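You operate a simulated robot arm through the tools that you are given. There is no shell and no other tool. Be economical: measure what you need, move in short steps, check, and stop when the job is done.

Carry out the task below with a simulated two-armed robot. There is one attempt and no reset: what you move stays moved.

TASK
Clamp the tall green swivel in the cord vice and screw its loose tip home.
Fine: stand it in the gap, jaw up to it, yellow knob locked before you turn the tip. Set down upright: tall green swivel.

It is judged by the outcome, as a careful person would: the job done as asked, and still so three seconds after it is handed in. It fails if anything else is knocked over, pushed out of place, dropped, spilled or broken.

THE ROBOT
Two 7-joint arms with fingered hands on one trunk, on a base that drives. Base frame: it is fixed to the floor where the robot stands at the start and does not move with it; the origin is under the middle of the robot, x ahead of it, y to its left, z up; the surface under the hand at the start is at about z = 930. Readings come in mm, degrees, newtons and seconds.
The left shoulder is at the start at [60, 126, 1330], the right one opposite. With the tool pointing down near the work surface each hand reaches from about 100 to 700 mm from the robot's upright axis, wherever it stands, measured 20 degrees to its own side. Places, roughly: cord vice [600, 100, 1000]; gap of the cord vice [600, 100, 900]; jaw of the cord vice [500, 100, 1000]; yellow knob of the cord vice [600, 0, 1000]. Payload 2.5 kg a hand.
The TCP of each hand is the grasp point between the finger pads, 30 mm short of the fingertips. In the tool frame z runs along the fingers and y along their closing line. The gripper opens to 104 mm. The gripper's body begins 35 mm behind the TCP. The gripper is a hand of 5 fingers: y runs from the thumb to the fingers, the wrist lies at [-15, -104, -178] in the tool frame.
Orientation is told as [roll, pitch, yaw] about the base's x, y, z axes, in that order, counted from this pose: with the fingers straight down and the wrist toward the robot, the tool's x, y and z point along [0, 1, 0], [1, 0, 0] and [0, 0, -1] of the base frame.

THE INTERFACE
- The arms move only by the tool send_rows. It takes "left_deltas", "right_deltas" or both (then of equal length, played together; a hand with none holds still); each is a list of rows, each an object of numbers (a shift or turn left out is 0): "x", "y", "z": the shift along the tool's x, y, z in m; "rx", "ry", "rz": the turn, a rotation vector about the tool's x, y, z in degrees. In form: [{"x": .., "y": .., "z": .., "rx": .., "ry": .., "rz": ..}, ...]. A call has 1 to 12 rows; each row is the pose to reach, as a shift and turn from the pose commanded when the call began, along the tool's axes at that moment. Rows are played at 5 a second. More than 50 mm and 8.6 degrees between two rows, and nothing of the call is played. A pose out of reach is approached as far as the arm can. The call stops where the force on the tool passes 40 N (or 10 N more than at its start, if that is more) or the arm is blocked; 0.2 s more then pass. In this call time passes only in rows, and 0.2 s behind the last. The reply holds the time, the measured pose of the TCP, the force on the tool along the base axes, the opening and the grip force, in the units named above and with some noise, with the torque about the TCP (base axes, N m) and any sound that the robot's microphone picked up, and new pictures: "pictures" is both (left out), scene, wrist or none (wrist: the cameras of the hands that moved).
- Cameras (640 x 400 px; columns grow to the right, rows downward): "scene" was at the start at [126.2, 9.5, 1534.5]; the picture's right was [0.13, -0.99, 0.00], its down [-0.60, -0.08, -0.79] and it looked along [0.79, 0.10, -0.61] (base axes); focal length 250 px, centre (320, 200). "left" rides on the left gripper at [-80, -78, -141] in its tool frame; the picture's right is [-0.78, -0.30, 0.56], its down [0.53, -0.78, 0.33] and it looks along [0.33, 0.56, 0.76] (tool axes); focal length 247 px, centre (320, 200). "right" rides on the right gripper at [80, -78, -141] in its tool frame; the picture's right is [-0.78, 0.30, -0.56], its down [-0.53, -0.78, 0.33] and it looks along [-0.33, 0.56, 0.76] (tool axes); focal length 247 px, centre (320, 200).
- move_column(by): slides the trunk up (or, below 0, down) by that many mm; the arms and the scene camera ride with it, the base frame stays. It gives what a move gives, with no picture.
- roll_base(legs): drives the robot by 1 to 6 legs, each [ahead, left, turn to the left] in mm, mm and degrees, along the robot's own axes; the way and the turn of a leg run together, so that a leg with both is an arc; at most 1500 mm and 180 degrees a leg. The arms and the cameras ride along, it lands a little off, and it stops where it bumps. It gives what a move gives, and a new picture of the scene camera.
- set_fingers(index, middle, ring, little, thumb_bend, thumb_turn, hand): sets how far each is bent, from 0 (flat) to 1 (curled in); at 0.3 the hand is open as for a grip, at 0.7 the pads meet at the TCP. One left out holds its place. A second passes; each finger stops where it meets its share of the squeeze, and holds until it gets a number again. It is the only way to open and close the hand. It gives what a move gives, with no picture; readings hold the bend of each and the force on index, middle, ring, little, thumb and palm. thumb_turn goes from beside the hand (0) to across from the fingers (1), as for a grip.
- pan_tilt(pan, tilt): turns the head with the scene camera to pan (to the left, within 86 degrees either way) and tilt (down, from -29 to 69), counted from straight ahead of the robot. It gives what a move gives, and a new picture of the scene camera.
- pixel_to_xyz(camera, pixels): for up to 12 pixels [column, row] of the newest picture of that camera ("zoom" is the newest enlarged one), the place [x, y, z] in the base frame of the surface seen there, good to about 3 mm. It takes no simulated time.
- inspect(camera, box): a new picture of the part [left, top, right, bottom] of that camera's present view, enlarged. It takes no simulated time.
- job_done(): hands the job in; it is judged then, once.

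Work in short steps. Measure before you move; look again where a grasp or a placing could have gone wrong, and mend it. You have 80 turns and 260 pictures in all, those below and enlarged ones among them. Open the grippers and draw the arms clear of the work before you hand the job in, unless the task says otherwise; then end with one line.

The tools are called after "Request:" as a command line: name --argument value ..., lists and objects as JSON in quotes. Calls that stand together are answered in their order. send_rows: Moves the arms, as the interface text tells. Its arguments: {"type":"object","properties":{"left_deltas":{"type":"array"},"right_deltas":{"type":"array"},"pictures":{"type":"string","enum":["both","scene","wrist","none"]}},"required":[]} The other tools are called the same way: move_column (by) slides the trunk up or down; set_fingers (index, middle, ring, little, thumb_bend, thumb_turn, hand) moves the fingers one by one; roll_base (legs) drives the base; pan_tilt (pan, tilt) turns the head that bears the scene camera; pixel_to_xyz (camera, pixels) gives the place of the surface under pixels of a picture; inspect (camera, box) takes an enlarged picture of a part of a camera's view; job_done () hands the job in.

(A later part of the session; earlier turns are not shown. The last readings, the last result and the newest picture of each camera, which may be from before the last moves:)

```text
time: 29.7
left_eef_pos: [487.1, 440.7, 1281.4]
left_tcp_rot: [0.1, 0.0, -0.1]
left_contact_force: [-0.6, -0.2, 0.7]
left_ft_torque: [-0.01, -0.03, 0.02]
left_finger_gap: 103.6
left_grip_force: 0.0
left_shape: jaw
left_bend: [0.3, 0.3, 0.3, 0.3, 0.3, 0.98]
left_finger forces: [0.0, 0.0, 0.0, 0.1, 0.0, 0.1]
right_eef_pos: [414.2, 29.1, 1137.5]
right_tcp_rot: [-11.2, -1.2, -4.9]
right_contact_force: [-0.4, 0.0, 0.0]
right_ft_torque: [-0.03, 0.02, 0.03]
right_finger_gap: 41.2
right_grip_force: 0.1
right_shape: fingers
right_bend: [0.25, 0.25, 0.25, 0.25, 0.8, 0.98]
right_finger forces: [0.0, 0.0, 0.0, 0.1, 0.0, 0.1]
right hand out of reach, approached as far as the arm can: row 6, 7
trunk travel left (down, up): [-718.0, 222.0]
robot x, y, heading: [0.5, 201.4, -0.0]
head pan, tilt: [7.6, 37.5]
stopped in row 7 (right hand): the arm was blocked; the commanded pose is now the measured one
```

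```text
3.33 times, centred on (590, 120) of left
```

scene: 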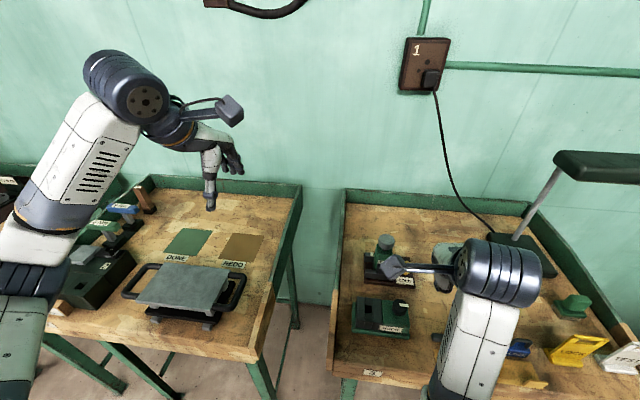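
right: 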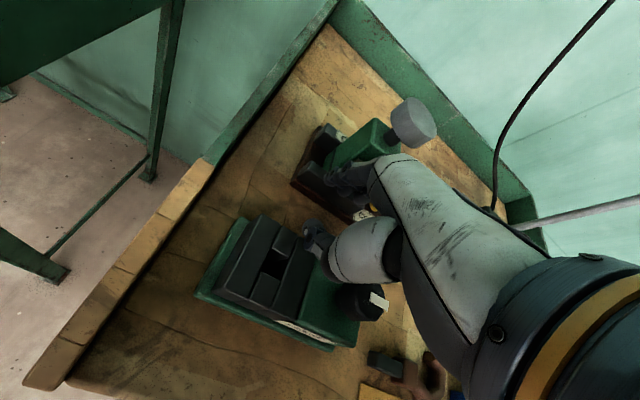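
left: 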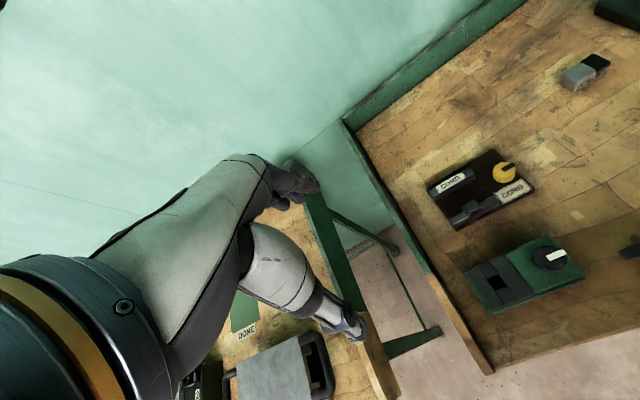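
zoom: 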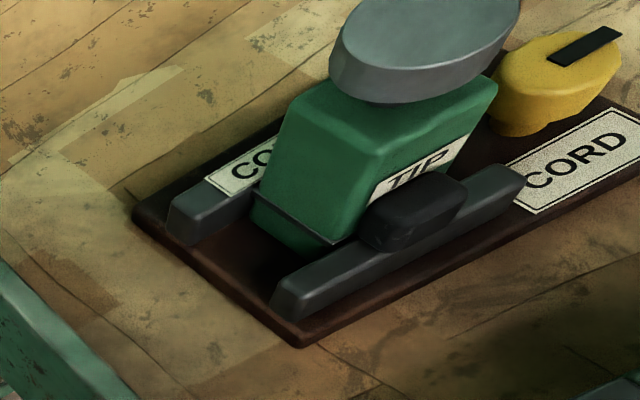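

The jaw stays up to the swivel. The right arm ended folded with a tilt of −11°, so I move it forward and level it.

Request:
send_rows --right_deltas '[{"y": 0.03, "ry": 3.7, "rx": 0.4, "rz": -1.6}, {"y": 0.06, "ry": 7.4, "rx": 0.8, "rz": -3.2}, {"y": 0.09, "ry": 11.2, "rx": 1.2, "rz": -4.9}, {"y": 0.09, "ry": 11.2, "rx": 1.2, "rz": -4.9}]' --pictures "scene"

Request:
inspect --camera "scene" --box '[355, 220, 425, 290]'

Request:
pixel_to_xyz --camera "zoom" --pixels '[[280, 95], [300, 130], [240, 240], [310, 220], [200, 300], [320, 320], [260, 270], [285, 150], [410, 240], [420, 260], [300, 250], [230, 260]]'

```text
time: 30.7
left_eef_pos: [487.2, 441.4, 1282.1]
left_tcp_rot: [0.0, 0.0, -0.1]
left_contact_force: [-0.7, 0.4, 0.3]
left_ft_torque: [0.01, 0.0, -0.01]
left_finger_gap: 103.6
left_grip_force: 0.0
left_shape: jaw
left_bend: [0.3, 0.3, 0.3, 0.3, 0.3, 0.98]
left_finger forces: [0.0, 0.0, 0.0, 0.0, 0.0, 0.1]
right_eef_pos: [503.3, 20.9, 1136.8]
right_tcp_rot: [0.3, 0.4, -0.2]
right_contact_force: [-1.0, -0.2, -0.6]
right_ft_torque: [0.01, -0.03, -0.01]
right_finger_gap: 41.1
right_grip_force: 0.1
right_shape: fingers
right_bend: [0.25, 0.25, 0.25, 0.25, 0.8, 0.98]
right_finger forces: [0.0, 0.1, 0.0, 0.1, 0.0, 0.0]
trunk travel left (down, up): [-718.0, 222.0]
robot x, y, heading: [2.7, 203.3, -0.1]
head pan, tilt: [7.6, 37.5]
```

scene: 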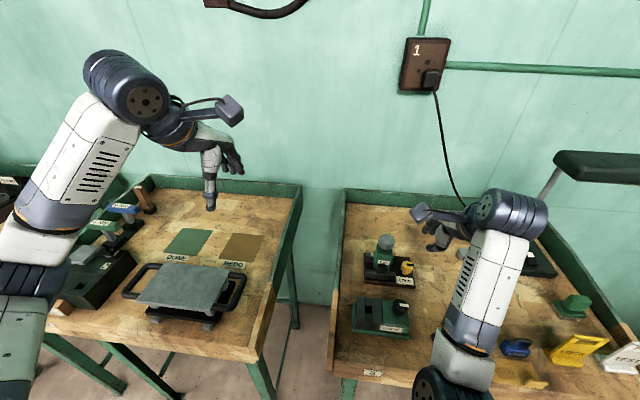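

```text
5.71 times, centred on (390, 255) of scene
```

zoom: 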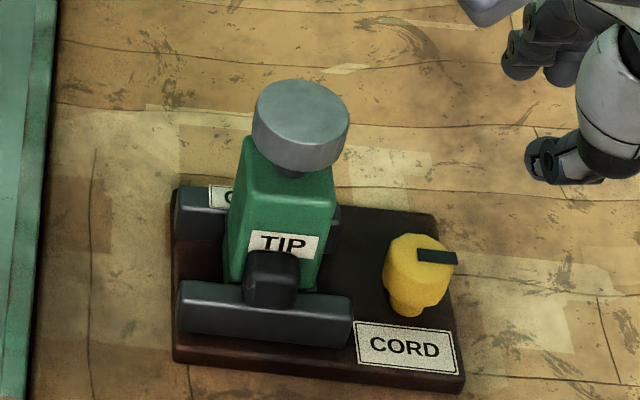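

```text
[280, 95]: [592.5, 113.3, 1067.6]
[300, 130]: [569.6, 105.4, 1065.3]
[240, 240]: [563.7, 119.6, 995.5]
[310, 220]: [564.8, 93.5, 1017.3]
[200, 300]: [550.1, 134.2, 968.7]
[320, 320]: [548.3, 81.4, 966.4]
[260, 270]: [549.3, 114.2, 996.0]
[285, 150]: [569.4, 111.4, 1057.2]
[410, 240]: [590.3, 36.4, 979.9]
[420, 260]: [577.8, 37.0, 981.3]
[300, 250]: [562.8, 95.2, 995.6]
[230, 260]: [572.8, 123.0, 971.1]
```

The swivel is clamped squarely between the jaws (front x≈564). Next, the knob: I set a narrower hand opening and take the hand above (578,34) with yaw +40°, so a −90° turn stays clear of the swivel.

Request:
set_fingers --hand "right" --index 0.45 --middle 0.45 --ring 0.45 --little 0.45 --thumb_bend 0.42

Request:
send_rows --right_deltas '[{"y": 0.02, "x": 0.003, "rz": -8}, {"y": 0.035, "x": 0.006, "rz": -16}, {"y": 0.05, "x": 0.009, "rz": -24}, {"y": 0.065, "x": 0.013, "rz": -32}, {"y": 0.075, "x": 0.013, "rz": -40}, {"y": 0.075, "x": 0.013, "z": 0.03, "rz": -40}, {"y": 0.075, "x": 0.013, "z": 0.05, "rz": -40}, {"y": 0.075, "x": 0.013, "z": 0.05, "rz": -40}]'

Request:
pixel_to_xyz --camera "scene" --pixels '[[398, 265], [407, 268], [402, 262], [402, 269]]'

```text
time: 31.7
left_eef_pos: [487.9, 442.7, 1281.4]
left_tcp_rot: [0.0, 0.0, -0.1]
left_contact_force: [-0.2, -0.4, 0.2]
left_ft_torque: [0.03, 0.0, -0.02]
left_finger_gap: 103.7
left_grip_force: 0.0
left_shape: jaw
left_bend: [0.3, 0.3, 0.3, 0.3, 0.3, 0.98]
left_finger forces: [0.0, 0.0, 0.0, 0.0, 0.0, 0.0]
right_eef_pos: [501.7, 20.8, 1138.1]
right_tcp_rot: [0.2, 0.5, -0.1]
right_contact_force: [0.8, -0.3, -0.3]
right_ft_torque: [-0.05, 0.0, -0.01]
right_finger_gap: 68.8
right_grip_force: 0.1
right_shape: fingers
right_bend: [0.45, 0.45, 0.45, 0.45, 0.42, 0.98]
right_finger forces: [0.0, 0.0, 0.1, 0.1, 0.0, 0.0]
trunk travel left (down, up): [-718.0, 222.0]
robot x, y, heading: [2.1, 202.9, -0.0]
head pan, tilt: [7.6, 37.5]
```

```text
time: 33.5
left_eef_pos: [488.2, 441.3, 1282.0]
left_tcp_rot: [0.0, 0.0, -0.1]
left_contact_force: [0.2, -0.3, 0.2]
left_ft_torque: [0.0, -0.02, 0.02]
left_finger_gap: 103.7
left_grip_force: 0.0
left_shape: jaw
left_bend: [0.3, 0.3, 0.3, 0.3, 0.3, 0.98]
left_finger forces: [0.0, 0.1, 0.0, 0.0, 0.0, 0.0]
right_eef_pos: [578.2, 34.6, 1088.8]
right_tcp_rot: [0.5, 0.2, 39.9]
right_contact_force: [-0.4, 0.1, 0.5]
right_ft_torque: [0.03, 0.04, 0.0]
right_finger_gap: 69.1
right_grip_force: 0.1
right_shape: fingers
right_bend: [0.45, 0.45, 0.45, 0.45, 0.42, 0.98]
right_finger forces: [0.0, 0.1, 0.0, 0.0, 0.0, 0.0]
trunk travel left (down, up): [-718.0, 222.0]
robot x, y, heading: [0.7, 203.1, 0.3]
head pan, tilt: [7.6, 37.5]
```

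scene: 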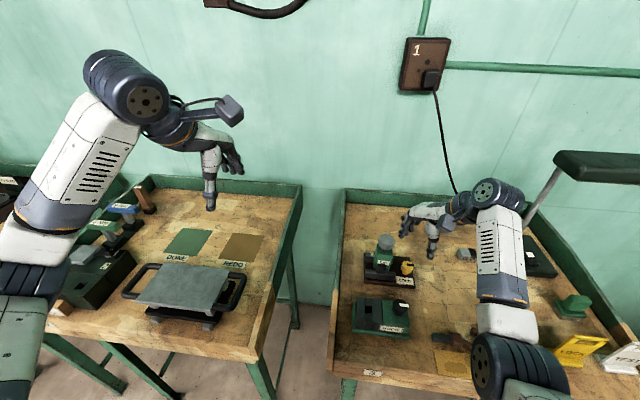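
right: 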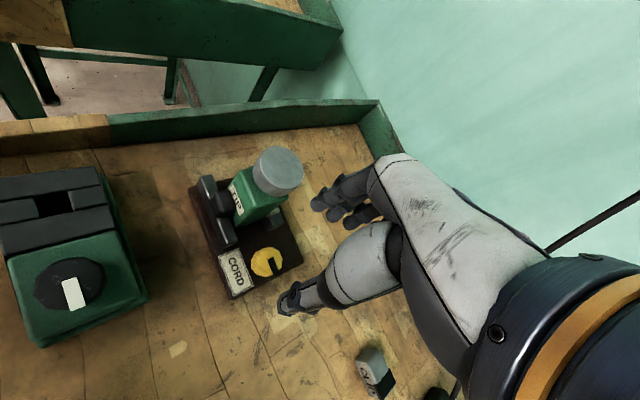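

```text
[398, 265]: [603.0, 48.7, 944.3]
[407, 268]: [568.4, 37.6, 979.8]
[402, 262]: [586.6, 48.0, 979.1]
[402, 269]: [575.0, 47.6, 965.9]
```

The knob's at (267,262) in the wrist view, exactly where the TCP axis projects. I descend to z≈1020 and check clearance to the tip.

Request:
send_rows --right_deltas '[{"z": 0.025}, {"z": 0.05}, {"z": 0.068}, {"z": 0.068}]' --pictures "wrist"

Request:
inspect --camera "scene" --box '[365, 190, 465, 290]'

Request:
inspect --camera "left" --box '[520, 40, 640, 180]'

```text
time: 34.5
left_eef_pos: [488.2, 440.8, 1281.3]
left_tcp_rot: [0.0, -0.1, -0.1]
left_contact_force: [0.0, 0.6, 0.3]
left_ft_torque: [0.0, 0.02, 0.0]
left_finger_gap: 103.5
left_grip_force: 0.0
left_shape: jaw
left_bend: [0.3, 0.3, 0.3, 0.3, 0.3, 0.98]
left_finger forces: [0.0, 0.0, 0.1, 0.1, 0.0, 0.0]
right_eef_pos: [578.0, 34.3, 1021.6]
right_tcp_rot: [0.5, 0.3, 39.9]
right_contact_force: [-0.1, 0.4, -0.1]
right_ft_torque: [0.02, 0.01, 0.0]
right_finger_gap: 68.8
right_grip_force: 0.0
right_shape: fingers
right_bend: [0.45, 0.45, 0.45, 0.45, 0.42, 0.98]
right_finger forces: [0.0, 0.1, 0.0, 0.0, 0.0, 0.0]
trunk travel left (down, up): [-718.0, 222.0]
robot x, y, heading: [-0.1, 204.6, 0.2]
head pan, tilt: [7.6, 37.5]
```

right: 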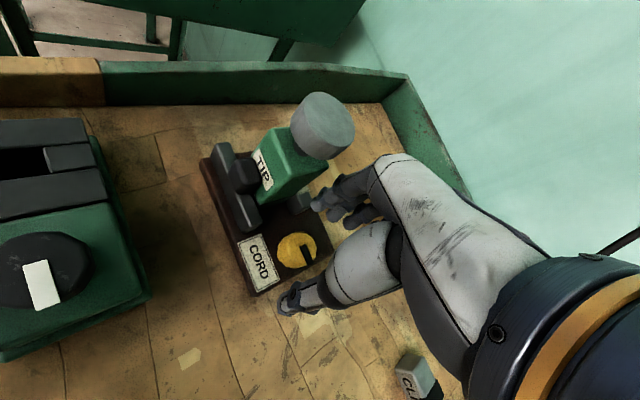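

```text
4.00 times, centred on (415, 240) of scene
```

zoom: 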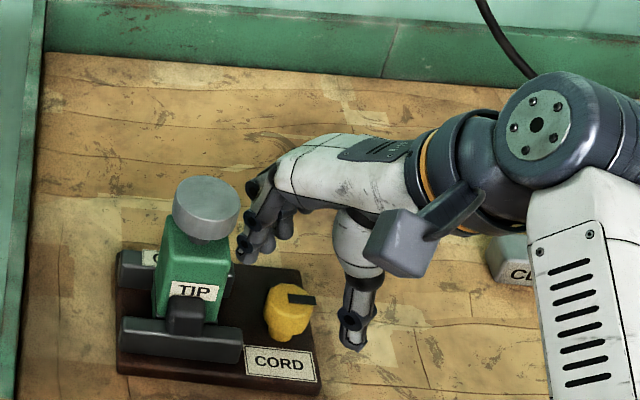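

```text
2.86 times, centred on (580, 110) of left
```

zoom: 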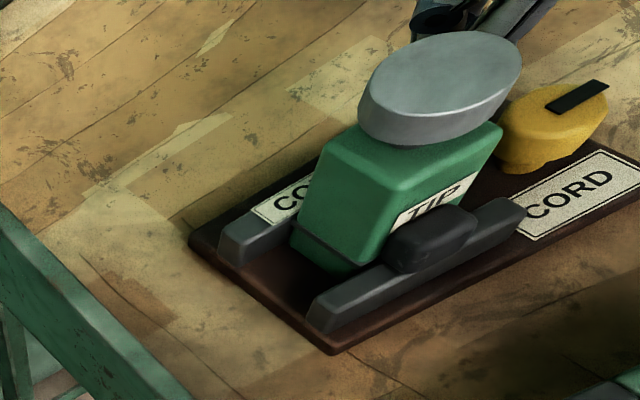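

Index would come close to the fixed jaw at this yaw. I turn back to yaw +10 and narrow the opening before descending.

Request:
send_rows --right_deltas '[{"rz": 8}, {"rz": 16}, {"rz": 24}, {"rz": 30}, {"rz": 30}]' --pictures "none"

Request:
set_fingers --hand "right" --index 0.51 --middle 0.51 --ring 0.51 --little 0.51 --thumb_bend 0.5

Request:
inspect --camera "scene" --box '[365, 190, 465, 290]'

Request:
inspect --camera "right" --box '[220, 140, 420, 340]'

```text
time: 35.7
left_eef_pos: [487.8, 441.7, 1281.8]
left_tcp_rot: [0.1, 0.1, -0.1]
left_contact_force: [0.7, 0.2, -0.2]
left_ft_torque: [-0.01, 0.0, 0.01]
left_finger_gap: 103.5
left_grip_force: 0.0
left_shape: jaw
left_bend: [0.3, 0.3, 0.3, 0.3, 0.3, 0.98]
left_finger forces: [0.0, 0.0, 0.0, 0.0, 0.0, 0.1]
right_eef_pos: [577.9, 35.9, 1021.6]
right_tcp_rot: [0.3, 0.3, 9.8]
right_contact_force: [-0.5, 0.6, -0.1]
right_ft_torque: [0.0, -0.03, -0.02]
right_finger_gap: 68.7
right_grip_force: 0.0
right_shape: fingers
right_bend: [0.45, 0.45, 0.45, 0.45, 0.42, 0.98]
right_finger forces: [0.0, 0.0, 0.0, 0.0, 0.0, 0.0]
trunk travel left (down, up): [-718.0, 222.0]
robot x, y, heading: [1.3, 204.4, -0.3]
head pan, tilt: [7.6, 37.5]
```

```text
time: 36.7
left_eef_pos: [488.0, 441.3, 1281.7]
left_tcp_rot: [0.0, 0.1, -0.1]
left_contact_force: [0.3, -1.4, 0.1]
left_ft_torque: [0.0, 0.02, -0.02]
left_finger_gap: 103.8
left_grip_force: 0.0
left_shape: jaw
left_bend: [0.3, 0.3, 0.3, 0.3, 0.3, 0.98]
left_finger forces: [0.1, 0.0, 0.0, 0.1, 0.0, 0.0]
right_eef_pos: [577.7, 35.4, 1021.1]
right_tcp_rot: [0.3, 0.4, 9.9]
right_contact_force: [1.1, 0.1, 0.6]
right_ft_torque: [0.02, -0.01, -0.01]
right_finger_gap: 51.3
right_grip_force: 0.0
right_shape: fingers
right_bend: [0.51, 0.51, 0.51, 0.51, 0.5, 0.98]
right_finger forces: [0.0, 0.0, 0.0, 0.0, 0.1, 0.0]
trunk travel left (down, up): [-718.0, 222.0]
robot x, y, heading: [-0.6, 203.4, -0.0]
head pan, tilt: [7.6, 37.5]
```

```text
4.00 times, centred on (415, 240) of scene
```

zoom: 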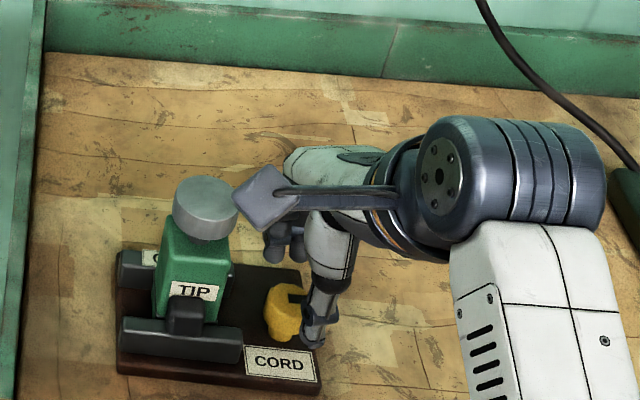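

```text
2.00 times, centred on (320, 240) of right
```

zoom: 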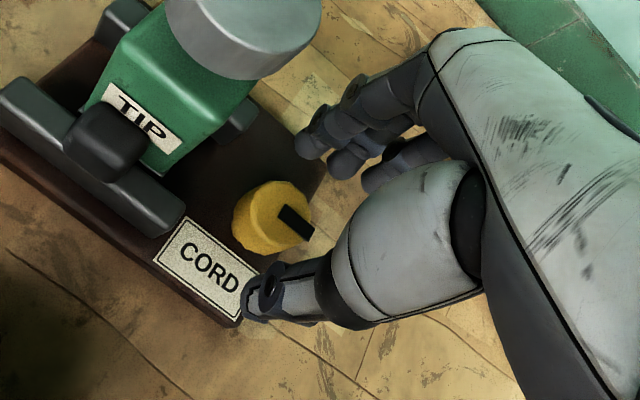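

Clearance is good; knob is centred between thumb and fingers. I descend to TCP z≈981.

Request:
send_rows --right_deltas '[{"z": 0.015}, {"z": 0.028}, {"z": 0.036}, {"z": 0.04}, {"z": 0.04}]' --pictures "none"

Request:
inspect --camera "right" --box '[220, 140, 420, 340]'

Request:
inspect --camera "scene" --box '[365, 190, 465, 290]'

```text
time: 37.9
left_eef_pos: [488.1, 441.6, 1281.9]
left_tcp_rot: [-0.1, -0.1, -0.1]
left_contact_force: [0.1, -0.6, -0.1]
left_ft_torque: [-0.04, 0.02, 0.04]
left_finger_gap: 103.5
left_grip_force: 0.1
left_shape: jaw
left_bend: [0.3, 0.3, 0.3, 0.3, 0.3, 0.98]
left_finger forces: [0.0, 0.1, 0.0, 0.0, 0.0, 0.0]
right_eef_pos: [577.0, 36.4, 981.9]
right_tcp_rot: [0.3, 0.4, 9.9]
right_contact_force: [-0.2, 0.4, 0.2]
right_ft_torque: [0.03, 0.0, -0.03]
right_finger_gap: 51.4
right_grip_force: 0.1
right_shape: fingers
right_bend: [0.51, 0.51, 0.51, 0.51, 0.5, 0.98]
right_finger forces: [0.0, 0.0, 0.0, 0.0, 0.0, 0.1]
trunk travel left (down, up): [-718.0, 222.0]
robot x, y, heading: [1.4, 201.9, -0.0]
head pan, tilt: [7.6, 37.5]
```

```text
2.00 times, centred on (320, 240) of right
```

zoom: 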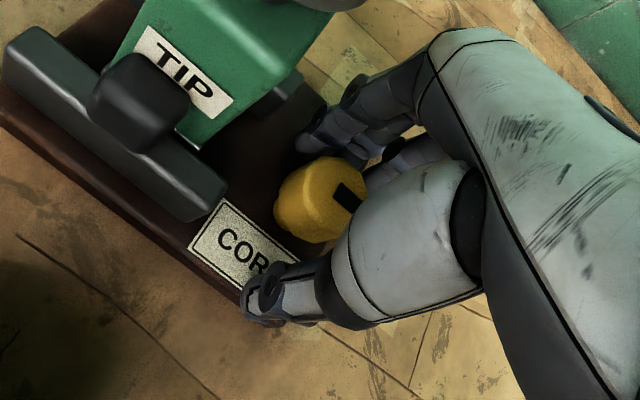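

```text
4.00 times, centred on (415, 240) of scene
```

zoom: 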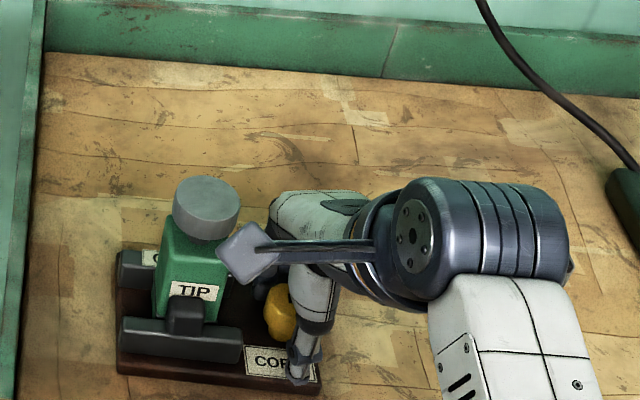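

The fingers and thumb straddle the knob. I close on it with index, middle and thumb.

Request:
set_fingers --hand "right" --index 0.7 --middle 0.7 --thumb_bend 0.7

Request:
inspect --camera "right" --box '[220, 140, 420, 340]'

```text
time: 38.9
left_eef_pos: [487.9, 440.7, 1279.9]
left_tcp_rot: [0.1, 0.1, -0.1]
left_contact_force: [0.3, -0.3, 0.1]
left_ft_torque: [0.02, -0.03, -0.02]
left_finger_gap: 103.7
left_grip_force: 0.0
left_shape: jaw
left_bend: [0.3, 0.3, 0.3, 0.3, 0.3, 0.98]
left_finger forces: [0.1, 0.1, 0.0, 0.0, 0.0, 0.0]
right_eef_pos: [577.5, 35.9, 981.0]
right_tcp_rot: [0.3, 0.6, 9.9]
right_contact_force: [9.0, 0.4, -2.5]
right_ft_torque: [-0.02, -0.12, 0.02]
right_finger_gap: 19.4
right_grip_force: 8.4
right_shape: fingers
right_bend: [0.61, 0.66, 0.51, 0.51, 0.65, 0.97]
right_finger forces: [8.3, 4.1, 0.1, 0.0, 3.9, 0.0]
trunk travel left (down, up): [-718.0, 222.0]
robot x, y, heading: [2.5, 204.7, 0.1]
head pan, tilt: [7.6, 37.5]
```

```text
2.00 times, centred on (320, 240) of right
```

zoom: 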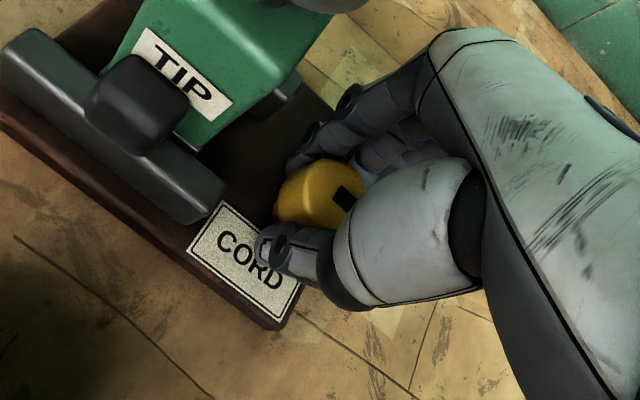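

Fingers press harder than the thumb (net +9 N in x). I shift 2 mm forward to balance, then begin turning clockwise 24° to feel it.

Request:
send_rows --right_deltas '[{"y": 0.002, "x": -0.0015}, {"y": 0.002, "x": -0.0015, "rz": 6}, {"y": 0.002, "x": -0.0015, "rz": 12}, {"y": 0.002, "x": -0.0015, "rz": 18}, {"y": 0.002, "x": -0.0015, "rz": 24}]' --pictures "none"

Request:
inspect --camera "right" --box '[220, 140, 420, 340]'

```text
time: 40.1
left_eef_pos: [487.9, 442.6, 1280.5]
left_tcp_rot: [-0.1, 0.1, -0.1]
left_contact_force: [0.3, -0.3, -0.2]
left_ft_torque: [-0.01, 0.01, 0.0]
left_finger_gap: 103.5
left_grip_force: 0.0
left_shape: jaw
left_bend: [0.3, 0.3, 0.3, 0.3, 0.3, 0.98]
left_finger forces: [0.0, 0.0, 0.1, 0.0, 0.0, 0.0]
right_eef_pos: [579.1, 35.9, 980.5]
right_tcp_rot: [0.0, 0.5, -14.2]
right_contact_force: [3.3, 4.7, -0.6]
right_ft_torque: [0.13, -0.01, 0.03]
right_finger_gap: 19.4
right_grip_force: 7.6
right_shape: fingers
right_bend: [0.62, 0.67, 0.51, 0.51, 0.65, 0.96]
right_finger forces: [6.5, 2.4, 0.1, 0.1, 6.4, 0.1]
trunk travel left (down, up): [-718.0, 222.0]
robot x, y, heading: [-1.8, 201.8, -0.1]
head pan, tilt: [7.6, 37.5]
```

```text
2.00 times, centred on (320, 240) of right
```

zoom: 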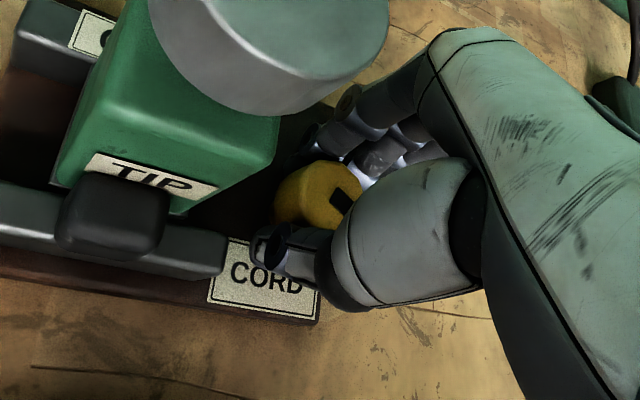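

The knob turned with the hand. I continue clockwise another 40°, watching torque.

Request:
send_rows --right_deltas '[{"rz": 6}, {"rz": 12}, {"rz": 18}, {"rz": 24}, {"rz": 30}, {"rz": 36}, {"rz": 40}]' --pictures "scene"

Request:
inspect --camera "right" --box '[220, 140, 420, 340]'

Request:
inspect --camera "scene" --box '[345, 200, 445, 300]'

```text
time: 41.7
left_eef_pos: [488.9, 442.1, 1280.9]
left_tcp_rot: [0.0, 0.0, -0.1]
left_contact_force: [-0.6, 0.2, -0.6]
left_ft_torque: [0.03, -0.02, -0.03]
left_finger_gap: 103.8
left_grip_force: 0.1
left_shape: jaw
left_bend: [0.3, 0.3, 0.3, 0.3, 0.3, 0.98]
left_finger forces: [0.0, 0.1, 0.0, 0.0, 0.0, 0.1]
right_eef_pos: [578.6, 34.7, 979.5]
right_tcp_rot: [-0.3, 0.4, -54.2]
right_contact_force: [4.7, 6.2, -2.4]
right_ft_torque: [0.16, -0.09, 0.04]
right_finger_gap: 19.7
right_grip_force: 7.7
right_shape: fingers
right_bend: [0.63, 0.68, 0.51, 0.51, 0.64, 0.96]
right_finger forces: [5.8, 2.3, 0.0, 0.0, 7.8, 0.1]
trunk travel left (down, up): [-718.0, 222.0]
robot x, y, heading: [-3.1, 206.7, 0.1]
head pan, tilt: [7.6, 37.5]
```

scene: 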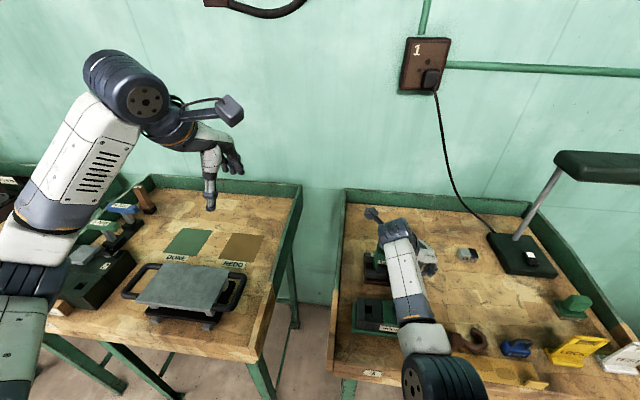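

```text
2.00 times, centred on (320, 240) of right
```

zoom: 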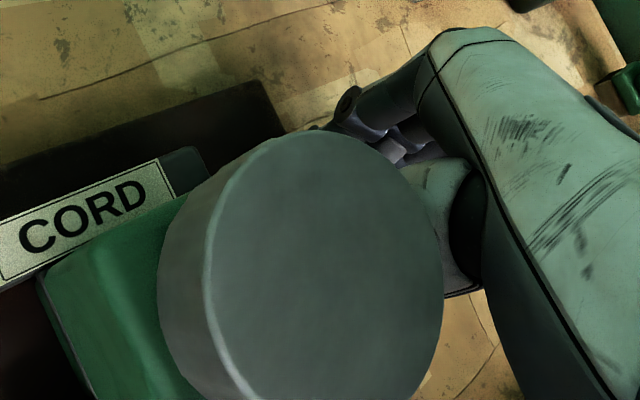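

```text
4.00 times, centred on (395, 250) of scene
```

zoom: 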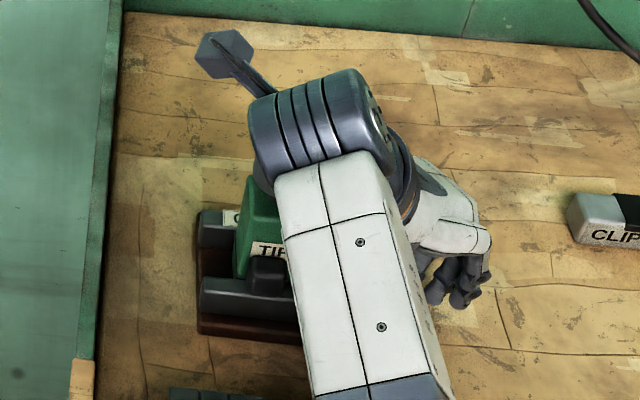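

The knob has turned about 64°; more would bring the palm near the tip. I open, and turn the hand back to yaw ≈+10 to look and regrip.

Request:
set_fingers --hand "right" --index 0.51 --middle 0.51 --thumb_bend 0.5

Request:
send_rows --right_deltas '[{"rz": -8}, {"rz": -16}, {"rz": -24}, {"rz": -32}, {"rz": -40}, {"rz": -48}, {"rz": -56}, {"rz": -64}, {"rz": -64}]' --pictures "none"

Request:
inspect --camera "right" --box '[220, 140, 420, 340]'

Request:
inspect --camera "left" --box '[520, 40, 640, 180]'

```text
time: 42.7
left_eef_pos: [488.2, 441.6, 1281.6]
left_tcp_rot: [0.0, 0.0, -0.2]
left_contact_force: [-0.8, 0.0, -0.7]
left_ft_torque: [-0.03, 0.0, -0.01]
left_finger_gap: 103.6
left_grip_force: 0.0
left_shape: jaw
left_bend: [0.3, 0.3, 0.3, 0.3, 0.3, 0.98]
left_finger forces: [0.0, 0.0, 0.1, 0.0, 0.2, 0.0]
right_eef_pos: [578.4, 32.8, 981.3]
right_tcp_rot: [-0.4, 0.5, -54.2]
right_contact_force: [-0.9, -3.7, 1.5]
right_ft_torque: [0.05, 0.03, 0.03]
right_finger_gap: 47.6
right_grip_force: 2.1
right_shape: fingers
right_bend: [0.51, 0.51, 0.51, 0.51, 0.52, 0.99]
right_finger forces: [0.0, 0.1, 0.1, 0.0, 3.1, 0.0]
trunk travel left (down, up): [-718.0, 222.0]
robot x, y, heading: [1.4, 205.7, -0.0]
head pan, tilt: [7.6, 37.5]
```

```text
time: 44.7
left_eef_pos: [487.9, 441.0, 1281.5]
left_tcp_rot: [0.0, 0.0, -0.1]
left_contact_force: [0.7, 0.2, 0.9]
left_ft_torque: [-0.01, -0.03, 0.03]
left_finger_gap: 103.7
left_grip_force: 0.1
left_shape: jaw
left_bend: [0.3, 0.3, 0.3, 0.3, 0.3, 0.98]
left_finger forces: [0.0, 0.0, 0.1, 0.0, 0.0, 0.0]
right_eef_pos: [577.9, 33.3, 980.5]
right_tcp_rot: [0.2, 0.3, 10.0]
right_contact_force: [0.4, -0.2, -0.3]
right_ft_torque: [-0.03, -0.02, -0.02]
right_finger_gap: 50.3
right_grip_force: 0.1
right_shape: fingers
right_bend: [0.51, 0.51, 0.51, 0.51, 0.5, 0.98]
right_finger forces: [0.1, 0.0, 0.0, 0.0, 0.0, 0.1]
trunk travel left (down, up): [-718.0, 222.0]
robot x, y, heading: [0.5, 202.2, 0.2]
head pan, tilt: [7.6, 37.5]
```

```text
2.00 times, centred on (320, 240) of right
```

zoom: 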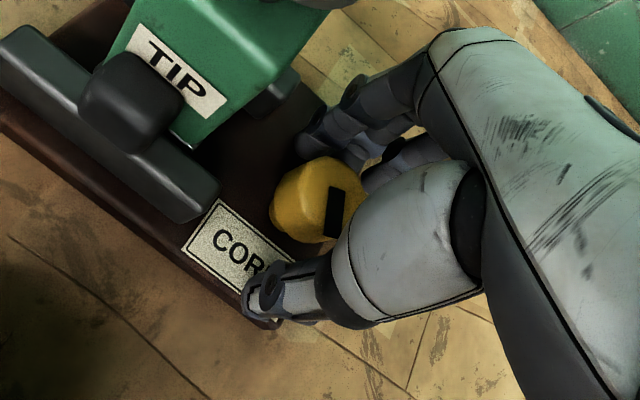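

```text
2.86 times, centred on (580, 110) of left
```

zoom: 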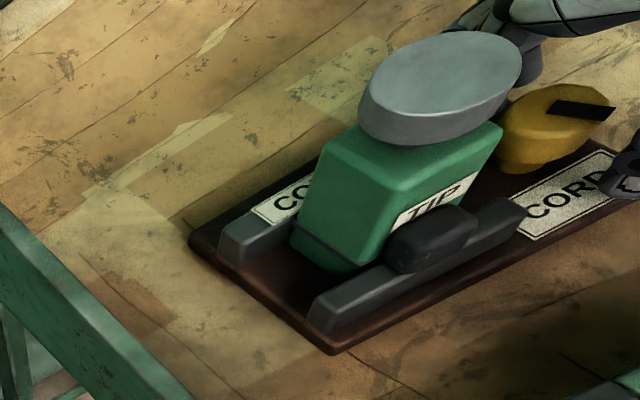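

The pointer has rotated about 60° clockwise. I regrip and turn more, watching for a stop.

Request:
send_rows --right_deltas '[{"y": 0.002}, {"y": 0.002}]' --pictures "none"

Request:
set_fingers --hand "right" --index 0.7 --middle 0.7 --thumb_bend 0.72

Request:
send_rows --right_deltas '[{"rz": 6}, {"rz": 12}, {"rz": 18}, {"rz": 24}, {"rz": 28}]' --pictures "none"

Request:
inspect --camera "right" --box '[220, 140, 420, 340]'

```text
time: 45.3
left_eef_pos: [488.2, 442.5, 1281.4]
left_tcp_rot: [0.0, 0.0, 0.0]
left_contact_force: [0.5, -0.1, 0.8]
left_ft_torque: [0.04, 0.02, -0.01]
left_finger_gap: 103.6
left_grip_force: 0.1
left_shape: jaw
left_bend: [0.3, 0.3, 0.3, 0.3, 0.3, 0.98]
left_finger forces: [0.0, 0.1, 0.1, 0.0, 0.1, 0.0]
right_eef_pos: [580.9, 34.0, 980.1]
right_tcp_rot: [0.4, 0.4, 10.0]
right_contact_force: [0.2, -0.3, -1.1]
right_ft_torque: [0.03, -0.01, -0.05]
right_finger_gap: 50.3
right_grip_force: 0.1
right_shape: fingers
right_bend: [0.51, 0.51, 0.51, 0.51, 0.5, 0.98]
right_finger forces: [0.0, 0.0, 0.1, 0.1, 0.0, 0.1]
trunk travel left (down, up): [-718.0, 222.0]
robot x, y, heading: [1.4, 204.0, -0.1]
head pan, tilt: [7.6, 37.5]
```

```text
time: 46.3
left_eef_pos: [487.6, 441.2, 1281.3]
left_tcp_rot: [-0.1, 0.0, -0.1]
left_contact_force: [-0.6, -0.1, 0.0]
left_ft_torque: [0.0, 0.0, 0.0]
left_finger_gap: 103.6
left_grip_force: 0.1
left_shape: jaw
left_bend: [0.3, 0.3, 0.3, 0.3, 0.3, 0.98]
left_finger forces: [0.0, 0.0, 0.0, 0.0, 0.1, 0.0]
right_eef_pos: [580.1, 34.1, 980.1]
right_tcp_rot: [0.3, 0.5, 9.9]
right_contact_force: [-0.1, -0.6, -2.3]
right_ft_torque: [-0.02, 0.04, 0.02]
right_finger_gap: 20.2
right_grip_force: 7.8
right_shape: fingers
right_bend: [0.63, 0.68, 0.51, 0.51, 0.64, 0.97]
right_finger forces: [6.1, 2.2, 0.0, 0.1, 8.3, 0.0]
trunk travel left (down, up): [-718.0, 222.0]
robot x, y, heading: [2.5, 202.1, -0.3]
head pan, tilt: [7.6, 37.5]
```

```text
time: 47.5
left_eef_pos: [488.0, 441.8, 1281.4]
left_tcp_rot: [0.0, 0.0, -0.1]
left_contact_force: [0.1, 0.8, 0.6]
left_ft_torque: [0.03, -0.02, -0.02]
left_finger_gap: 103.7
left_grip_force: 0.1
left_shape: jaw
left_bend: [0.3, 0.3, 0.3, 0.3, 0.3, 0.98]
left_finger forces: [0.0, 0.0, 0.0, 0.1, 0.0, 0.1]
right_eef_pos: [581.5, 35.2, 979.9]
right_tcp_rot: [0.2, 0.6, -18.2]
right_contact_force: [-2.5, 0.8, -4.0]
right_ft_torque: [0.02, 0.07, 0.09]
right_finger_gap: 20.2
right_grip_force: 8.9
right_shape: fingers
right_bend: [0.63, 0.68, 0.51, 0.51, 0.64, 0.98]
right_finger forces: [5.6, 2.3, 0.1, 0.0, 9.8, 0.1]
trunk travel left (down, up): [-718.0, 222.0]
robot x, y, heading: [-1.2, 203.8, 0.1]
head pan, tilt: [7.6, 37.5]
```

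```text
2.00 times, centred on (320, 240) of right
```

zoom: 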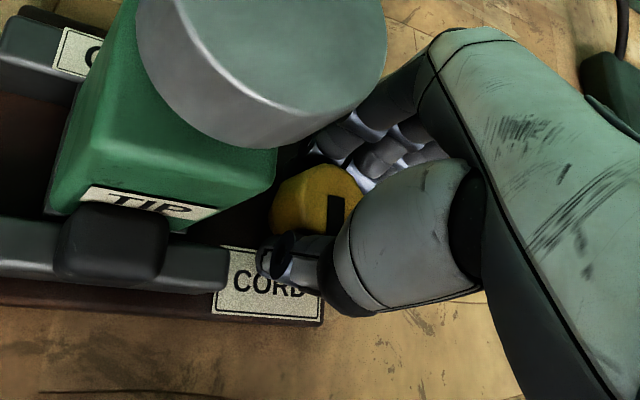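

Knob turned further, total about 90°, torque slightly up (0.09). I try 20° more to feel for a stop.

Request:
send_rows --right_deltas '[{"rz": 5}, {"rz": 10}, {"rz": 15}, {"rz": 20}]' --pictures "none"

Request:
inspect --camera "right" --box '[220, 140, 420, 340]'

```text
time: 48.5
left_eef_pos: [488.2, 442.6, 1282.1]
left_tcp_rot: [0.0, 0.0, 0.0]
left_contact_force: [1.2, 1.1, 0.3]
left_ft_torque: [0.01, 0.04, -0.06]
left_finger_gap: 103.5
left_grip_force: 0.0
left_shape: jaw
left_bend: [0.3, 0.3, 0.3, 0.3, 0.3, 0.98]
left_finger forces: [0.1, 0.1, 0.0, 0.1, 0.0, 0.0]
right_eef_pos: [579.6, 35.3, 979.6]
right_tcp_rot: [-0.2, 0.6, -38.2]
right_contact_force: [-4.1, 2.6, -5.3]
right_ft_torque: [0.1, 0.11, 0.23]
right_finger_gap: 20.5
right_grip_force: 9.9
right_shape: fingers
right_bend: [0.64, 0.69, 0.51, 0.51, 0.63, 1.0]
right_finger forces: [7.0, 0.9, 0.1, 0.0, 11.3, 0.0]
trunk travel left (down, up): [-718.0, 222.0]
robot x, y, heading: [-1.6, 200.0, -0.1]
head pan, tilt: [7.6, 37.5]
```

```text
2.00 times, centred on (320, 240) of right
```

zoom: 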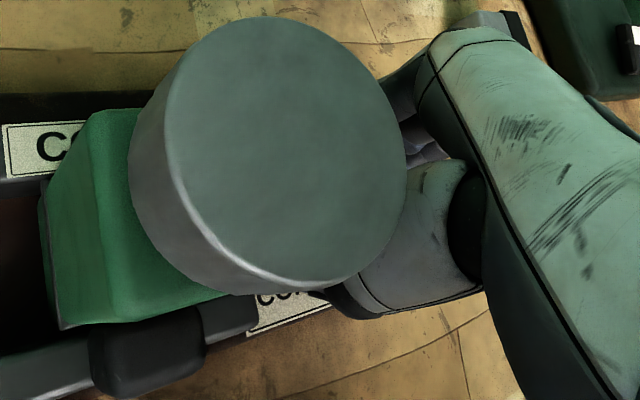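

Torque rose to 0.23 N·m with the fingers twisting: an end stop. I release, turn the hand back and raise it to see the pointer.

Request:
set_fingers --hand "right" --index 0.51 --middle 0.51 --thumb_bend 0.5

Request:
send_rows --right_deltas '[{"rz": -8}, {"rz": -16}, {"rz": -24}, {"rz": -32}, {"rz": -40}, {"rz": -40, "z": -0.03}, {"rz": -40, "z": -0.07}, {"rz": -40, "z": -0.11}, {"rz": -40, "z": -0.15}, {"rz": -40, "z": -0.17}]' --pictures "wrist"

Request:
inspect --camera "right" --box '[140, 160, 340, 320]'

Request:
inspect --camera "left" --box '[520, 40, 640, 180]'

Request:
inspect --camera "scene" --box '[355, 220, 425, 290]'

```text
time: 49.5
left_eef_pos: [488.9, 441.2, 1281.1]
left_tcp_rot: [0.0, 0.0, -0.1]
left_contact_force: [0.6, 0.2, 0.6]
left_ft_torque: [0.01, -0.02, -0.03]
left_finger_gap: 103.5
left_grip_force: 0.1
left_shape: jaw
left_bend: [0.3, 0.3, 0.3, 0.3, 0.3, 0.98]
left_finger forces: [0.1, 0.0, 0.0, 0.1, 0.0, 0.0]
right_eef_pos: [580.9, 34.8, 979.3]
right_tcp_rot: [-0.1, 0.5, -38.2]
right_contact_force: [0.2, 0.2, 0.0]
right_ft_torque: [-0.01, 0.01, -0.04]
right_finger_gap: 50.1
right_grip_force: 0.1
right_shape: fingers
right_bend: [0.51, 0.51, 0.51, 0.51, 0.5, 0.98]
right_finger forces: [0.1, 0.1, 0.0, 0.0, 0.0, 0.0]
trunk travel left (down, up): [-718.0, 222.0]
robot x, y, heading: [-0.7, 205.1, -0.0]
head pan, tilt: [7.6, 37.5]
```

```text
time: 51.7
left_eef_pos: [487.5, 441.2, 1281.5]
left_tcp_rot: [0.1, 0.0, 0.0]
left_contact_force: [-0.9, -0.4, 0.9]
left_ft_torque: [0.01, 0.04, -0.02]
left_finger_gap: 103.6
left_grip_force: 0.1
left_shape: jaw
left_bend: [0.3, 0.3, 0.3, 0.3, 0.3, 0.98]
left_finger forces: [0.1, 0.0, 0.1, 0.1, 0.0, 0.0]
right_eef_pos: [582.0, 31.5, 1151.4]
right_tcp_rot: [0.2, 0.7, 1.9]
right_contact_force: [-0.1, 0.4, 0.3]
right_ft_torque: [-0.02, 0.01, 0.01]
right_finger_gap: 50.2
right_grip_force: 0.1
right_shape: fingers
right_bend: [0.51, 0.51, 0.51, 0.51, 0.5, 0.98]
right_finger forces: [0.0, 0.0, 0.0, 0.1, 0.0, 0.1]
trunk travel left (down, up): [-718.0, 222.0]
robot x, y, heading: [-1.1, 203.8, -0.2]
head pan, tilt: [7.6, 37.5]
```

right: 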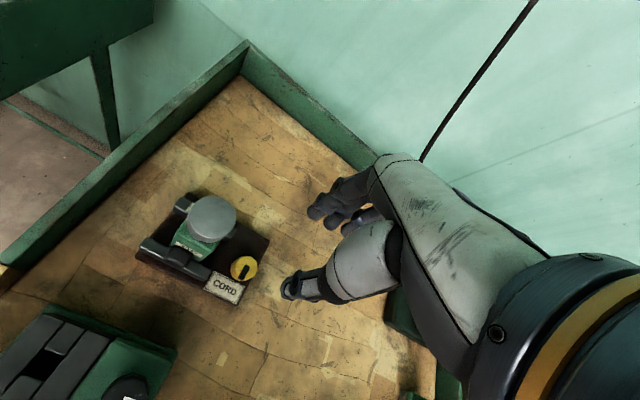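

```text
2.50 times, centred on (240, 240) of right
```

zoom: 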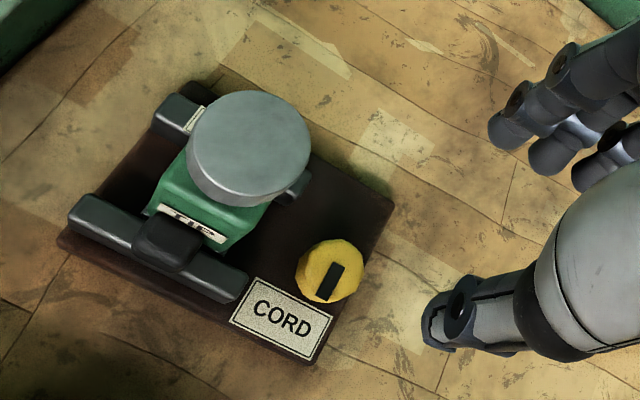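

```text
2.86 times, centred on (580, 110) of left
```

zoom: 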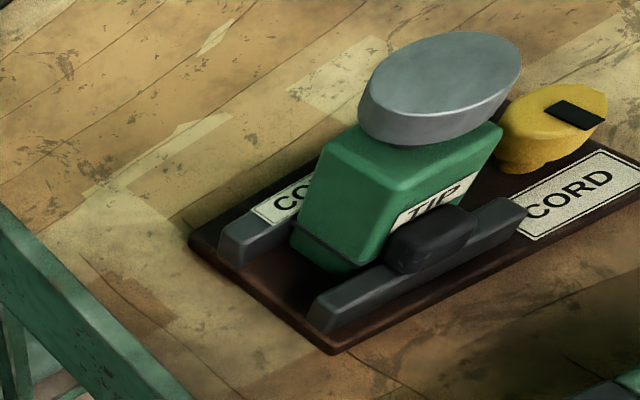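

```text
5.71 times, centred on (390, 255) of scene
```

zoom: 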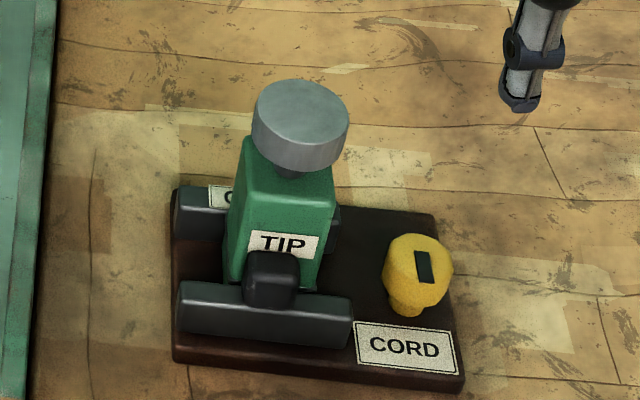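

The pointer has turned 90° and hit its stop: knob locked, jaw still up to the swivel. Now I measure the tip disc for turning.

Request:
pixel_to_xyz --camera "zoom" --pixels '[[303, 84], [298, 140], [256, 108], [345, 118], [300, 112], [296, 162], [296, 170], [290, 176], [270, 150], [300, 195], [240, 150], [325, 185]]'

Request:
inspect --camera "scene" --box '[375, 225, 405, 260]'

Request:
pixel_to_xyz --camera "right" --pixels '[[212, 199], [234, 218], [212, 236], [189, 216], [212, 218]]'

```text
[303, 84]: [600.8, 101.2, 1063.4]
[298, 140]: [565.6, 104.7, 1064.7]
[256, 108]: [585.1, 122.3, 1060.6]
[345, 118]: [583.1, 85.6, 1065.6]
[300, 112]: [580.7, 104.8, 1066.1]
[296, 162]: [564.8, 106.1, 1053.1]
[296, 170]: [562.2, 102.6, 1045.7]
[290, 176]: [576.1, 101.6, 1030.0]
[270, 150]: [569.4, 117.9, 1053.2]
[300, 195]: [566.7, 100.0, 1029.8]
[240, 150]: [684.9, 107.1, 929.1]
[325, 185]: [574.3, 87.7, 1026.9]
```

```text
11.43 times, centred on (390, 242) of scene
```

zoom: 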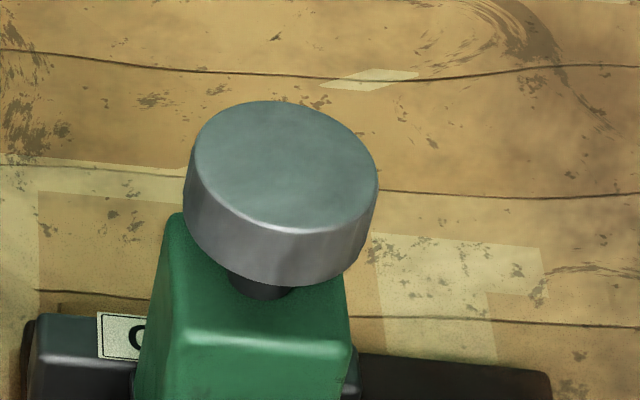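

```text
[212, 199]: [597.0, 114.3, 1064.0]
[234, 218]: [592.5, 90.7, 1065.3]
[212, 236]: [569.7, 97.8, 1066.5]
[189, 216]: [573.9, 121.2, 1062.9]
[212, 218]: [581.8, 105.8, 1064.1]
```

Disc centre (583,104.5), z 1043–1065, body top 1028. I widen the hand, go above it with yaw +50, then descend to TCP z≈1066.

Request:
set_fingers --hand "right" --index 0.42 --middle 0.42 --ring 0.42 --little 0.42 --thumb_bend 0.4

Request:
send_rows --right_deltas '[{"x": 0.02, "y": 0.001, "rz": -8}, {"x": 0.04, "y": 0.002, "rz": -16}, {"x": 0.06, "y": 0.003, "rz": -24}, {"x": 0.073, "y": 0.0034, "rz": -32}, {"x": 0.073, "y": 0.0034, "rz": -40}, {"x": 0.073, "y": 0.0034, "rz": -48}, {"x": 0.073, "y": 0.0034, "rz": -48}]'

```text
time: 52.7
left_eef_pos: [488.4, 442.1, 1280.9]
left_tcp_rot: [0.1, 0.1, -0.1]
left_contact_force: [1.3, 0.1, 0.5]
left_ft_torque: [0.0, -0.01, -0.01]
left_finger_gap: 103.7
left_grip_force: 0.0
left_shape: jaw
left_bend: [0.3, 0.3, 0.3, 0.3, 0.3, 0.98]
left_finger forces: [0.1, 0.1, 0.0, 0.0, 0.0, 0.0]
right_eef_pos: [581.4, 31.9, 1150.5]
right_tcp_rot: [0.2, 0.4, 1.9]
right_contact_force: [0.7, -0.1, -0.9]
right_ft_torque: [-0.01, 0.01, -0.01]
right_finger_gap: 74.8
right_grip_force: 0.0
right_shape: fingers
right_bend: [0.42, 0.42, 0.42, 0.42, 0.4, 0.98]
right_finger forces: [0.0, 0.0, 0.0, 0.0, 0.0, 0.0]
trunk travel left (down, up): [-718.0, 222.0]
robot x, y, heading: [-0.9, 202.0, 0.1]
head pan, tilt: [7.6, 37.5]
```

```text
time: 54.3
left_eef_pos: [488.4, 442.5, 1280.8]
left_tcp_rot: [0.0, 0.0, -0.1]
left_contact_force: [1.0, -0.1, 0.7]
left_ft_torque: [0.0, 0.04, 0.0]
left_finger_gap: 103.8
left_grip_force: 0.0
left_shape: jaw
left_bend: [0.3, 0.3, 0.3, 0.3, 0.3, 0.98]
left_finger forces: [0.0, 0.0, 0.0, 0.1, 0.1, 0.0]
right_eef_pos: [583.4, 106.9, 1151.2]
right_tcp_rot: [0.5, 0.0, 50.0]
right_contact_force: [0.7, 0.1, -0.3]
right_ft_torque: [-0.01, 0.02, -0.05]
right_finger_gap: 75.0
right_grip_force: 0.1
right_shape: fingers
right_bend: [0.42, 0.42, 0.42, 0.42, 0.4, 0.98]
right_finger forces: [0.0, 0.0, 0.1, 0.0, 0.0, 0.0]
trunk travel left (down, up): [-718.0, 222.0]
robot x, y, heading: [2.0, 207.0, 0.2]
head pan, tilt: [7.6, 37.5]
```

scene: 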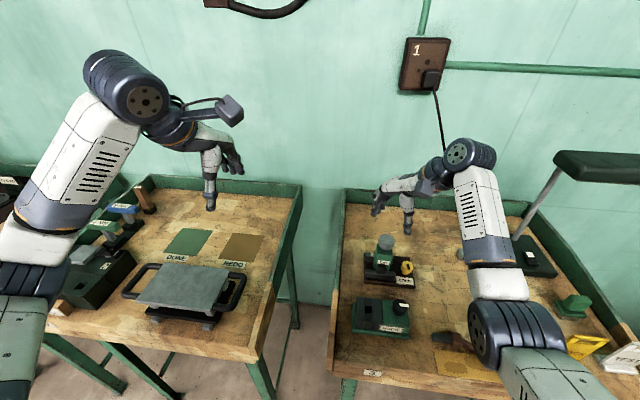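
right: 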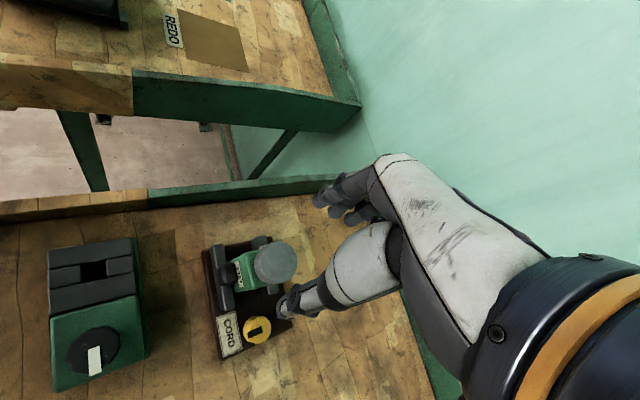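

Request:
inspect --camera "right" --box '[225, 220, 325, 300]'

Request:
pixel_to_xyz --camera "zoom" --pixels '[[320, 125], [320, 275], [250, 200], [440, 190], [340, 200]]'

```text
5.00 times, centred on (275, 260) of right
```

zoom: 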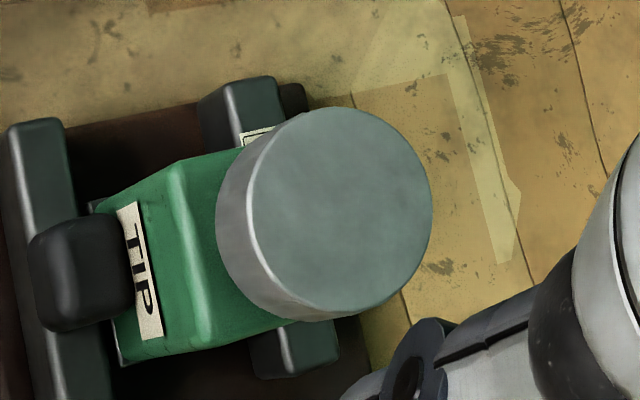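

```text
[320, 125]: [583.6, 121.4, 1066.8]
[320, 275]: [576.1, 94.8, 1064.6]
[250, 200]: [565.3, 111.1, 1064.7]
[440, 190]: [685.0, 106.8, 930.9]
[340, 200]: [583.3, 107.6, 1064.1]
```

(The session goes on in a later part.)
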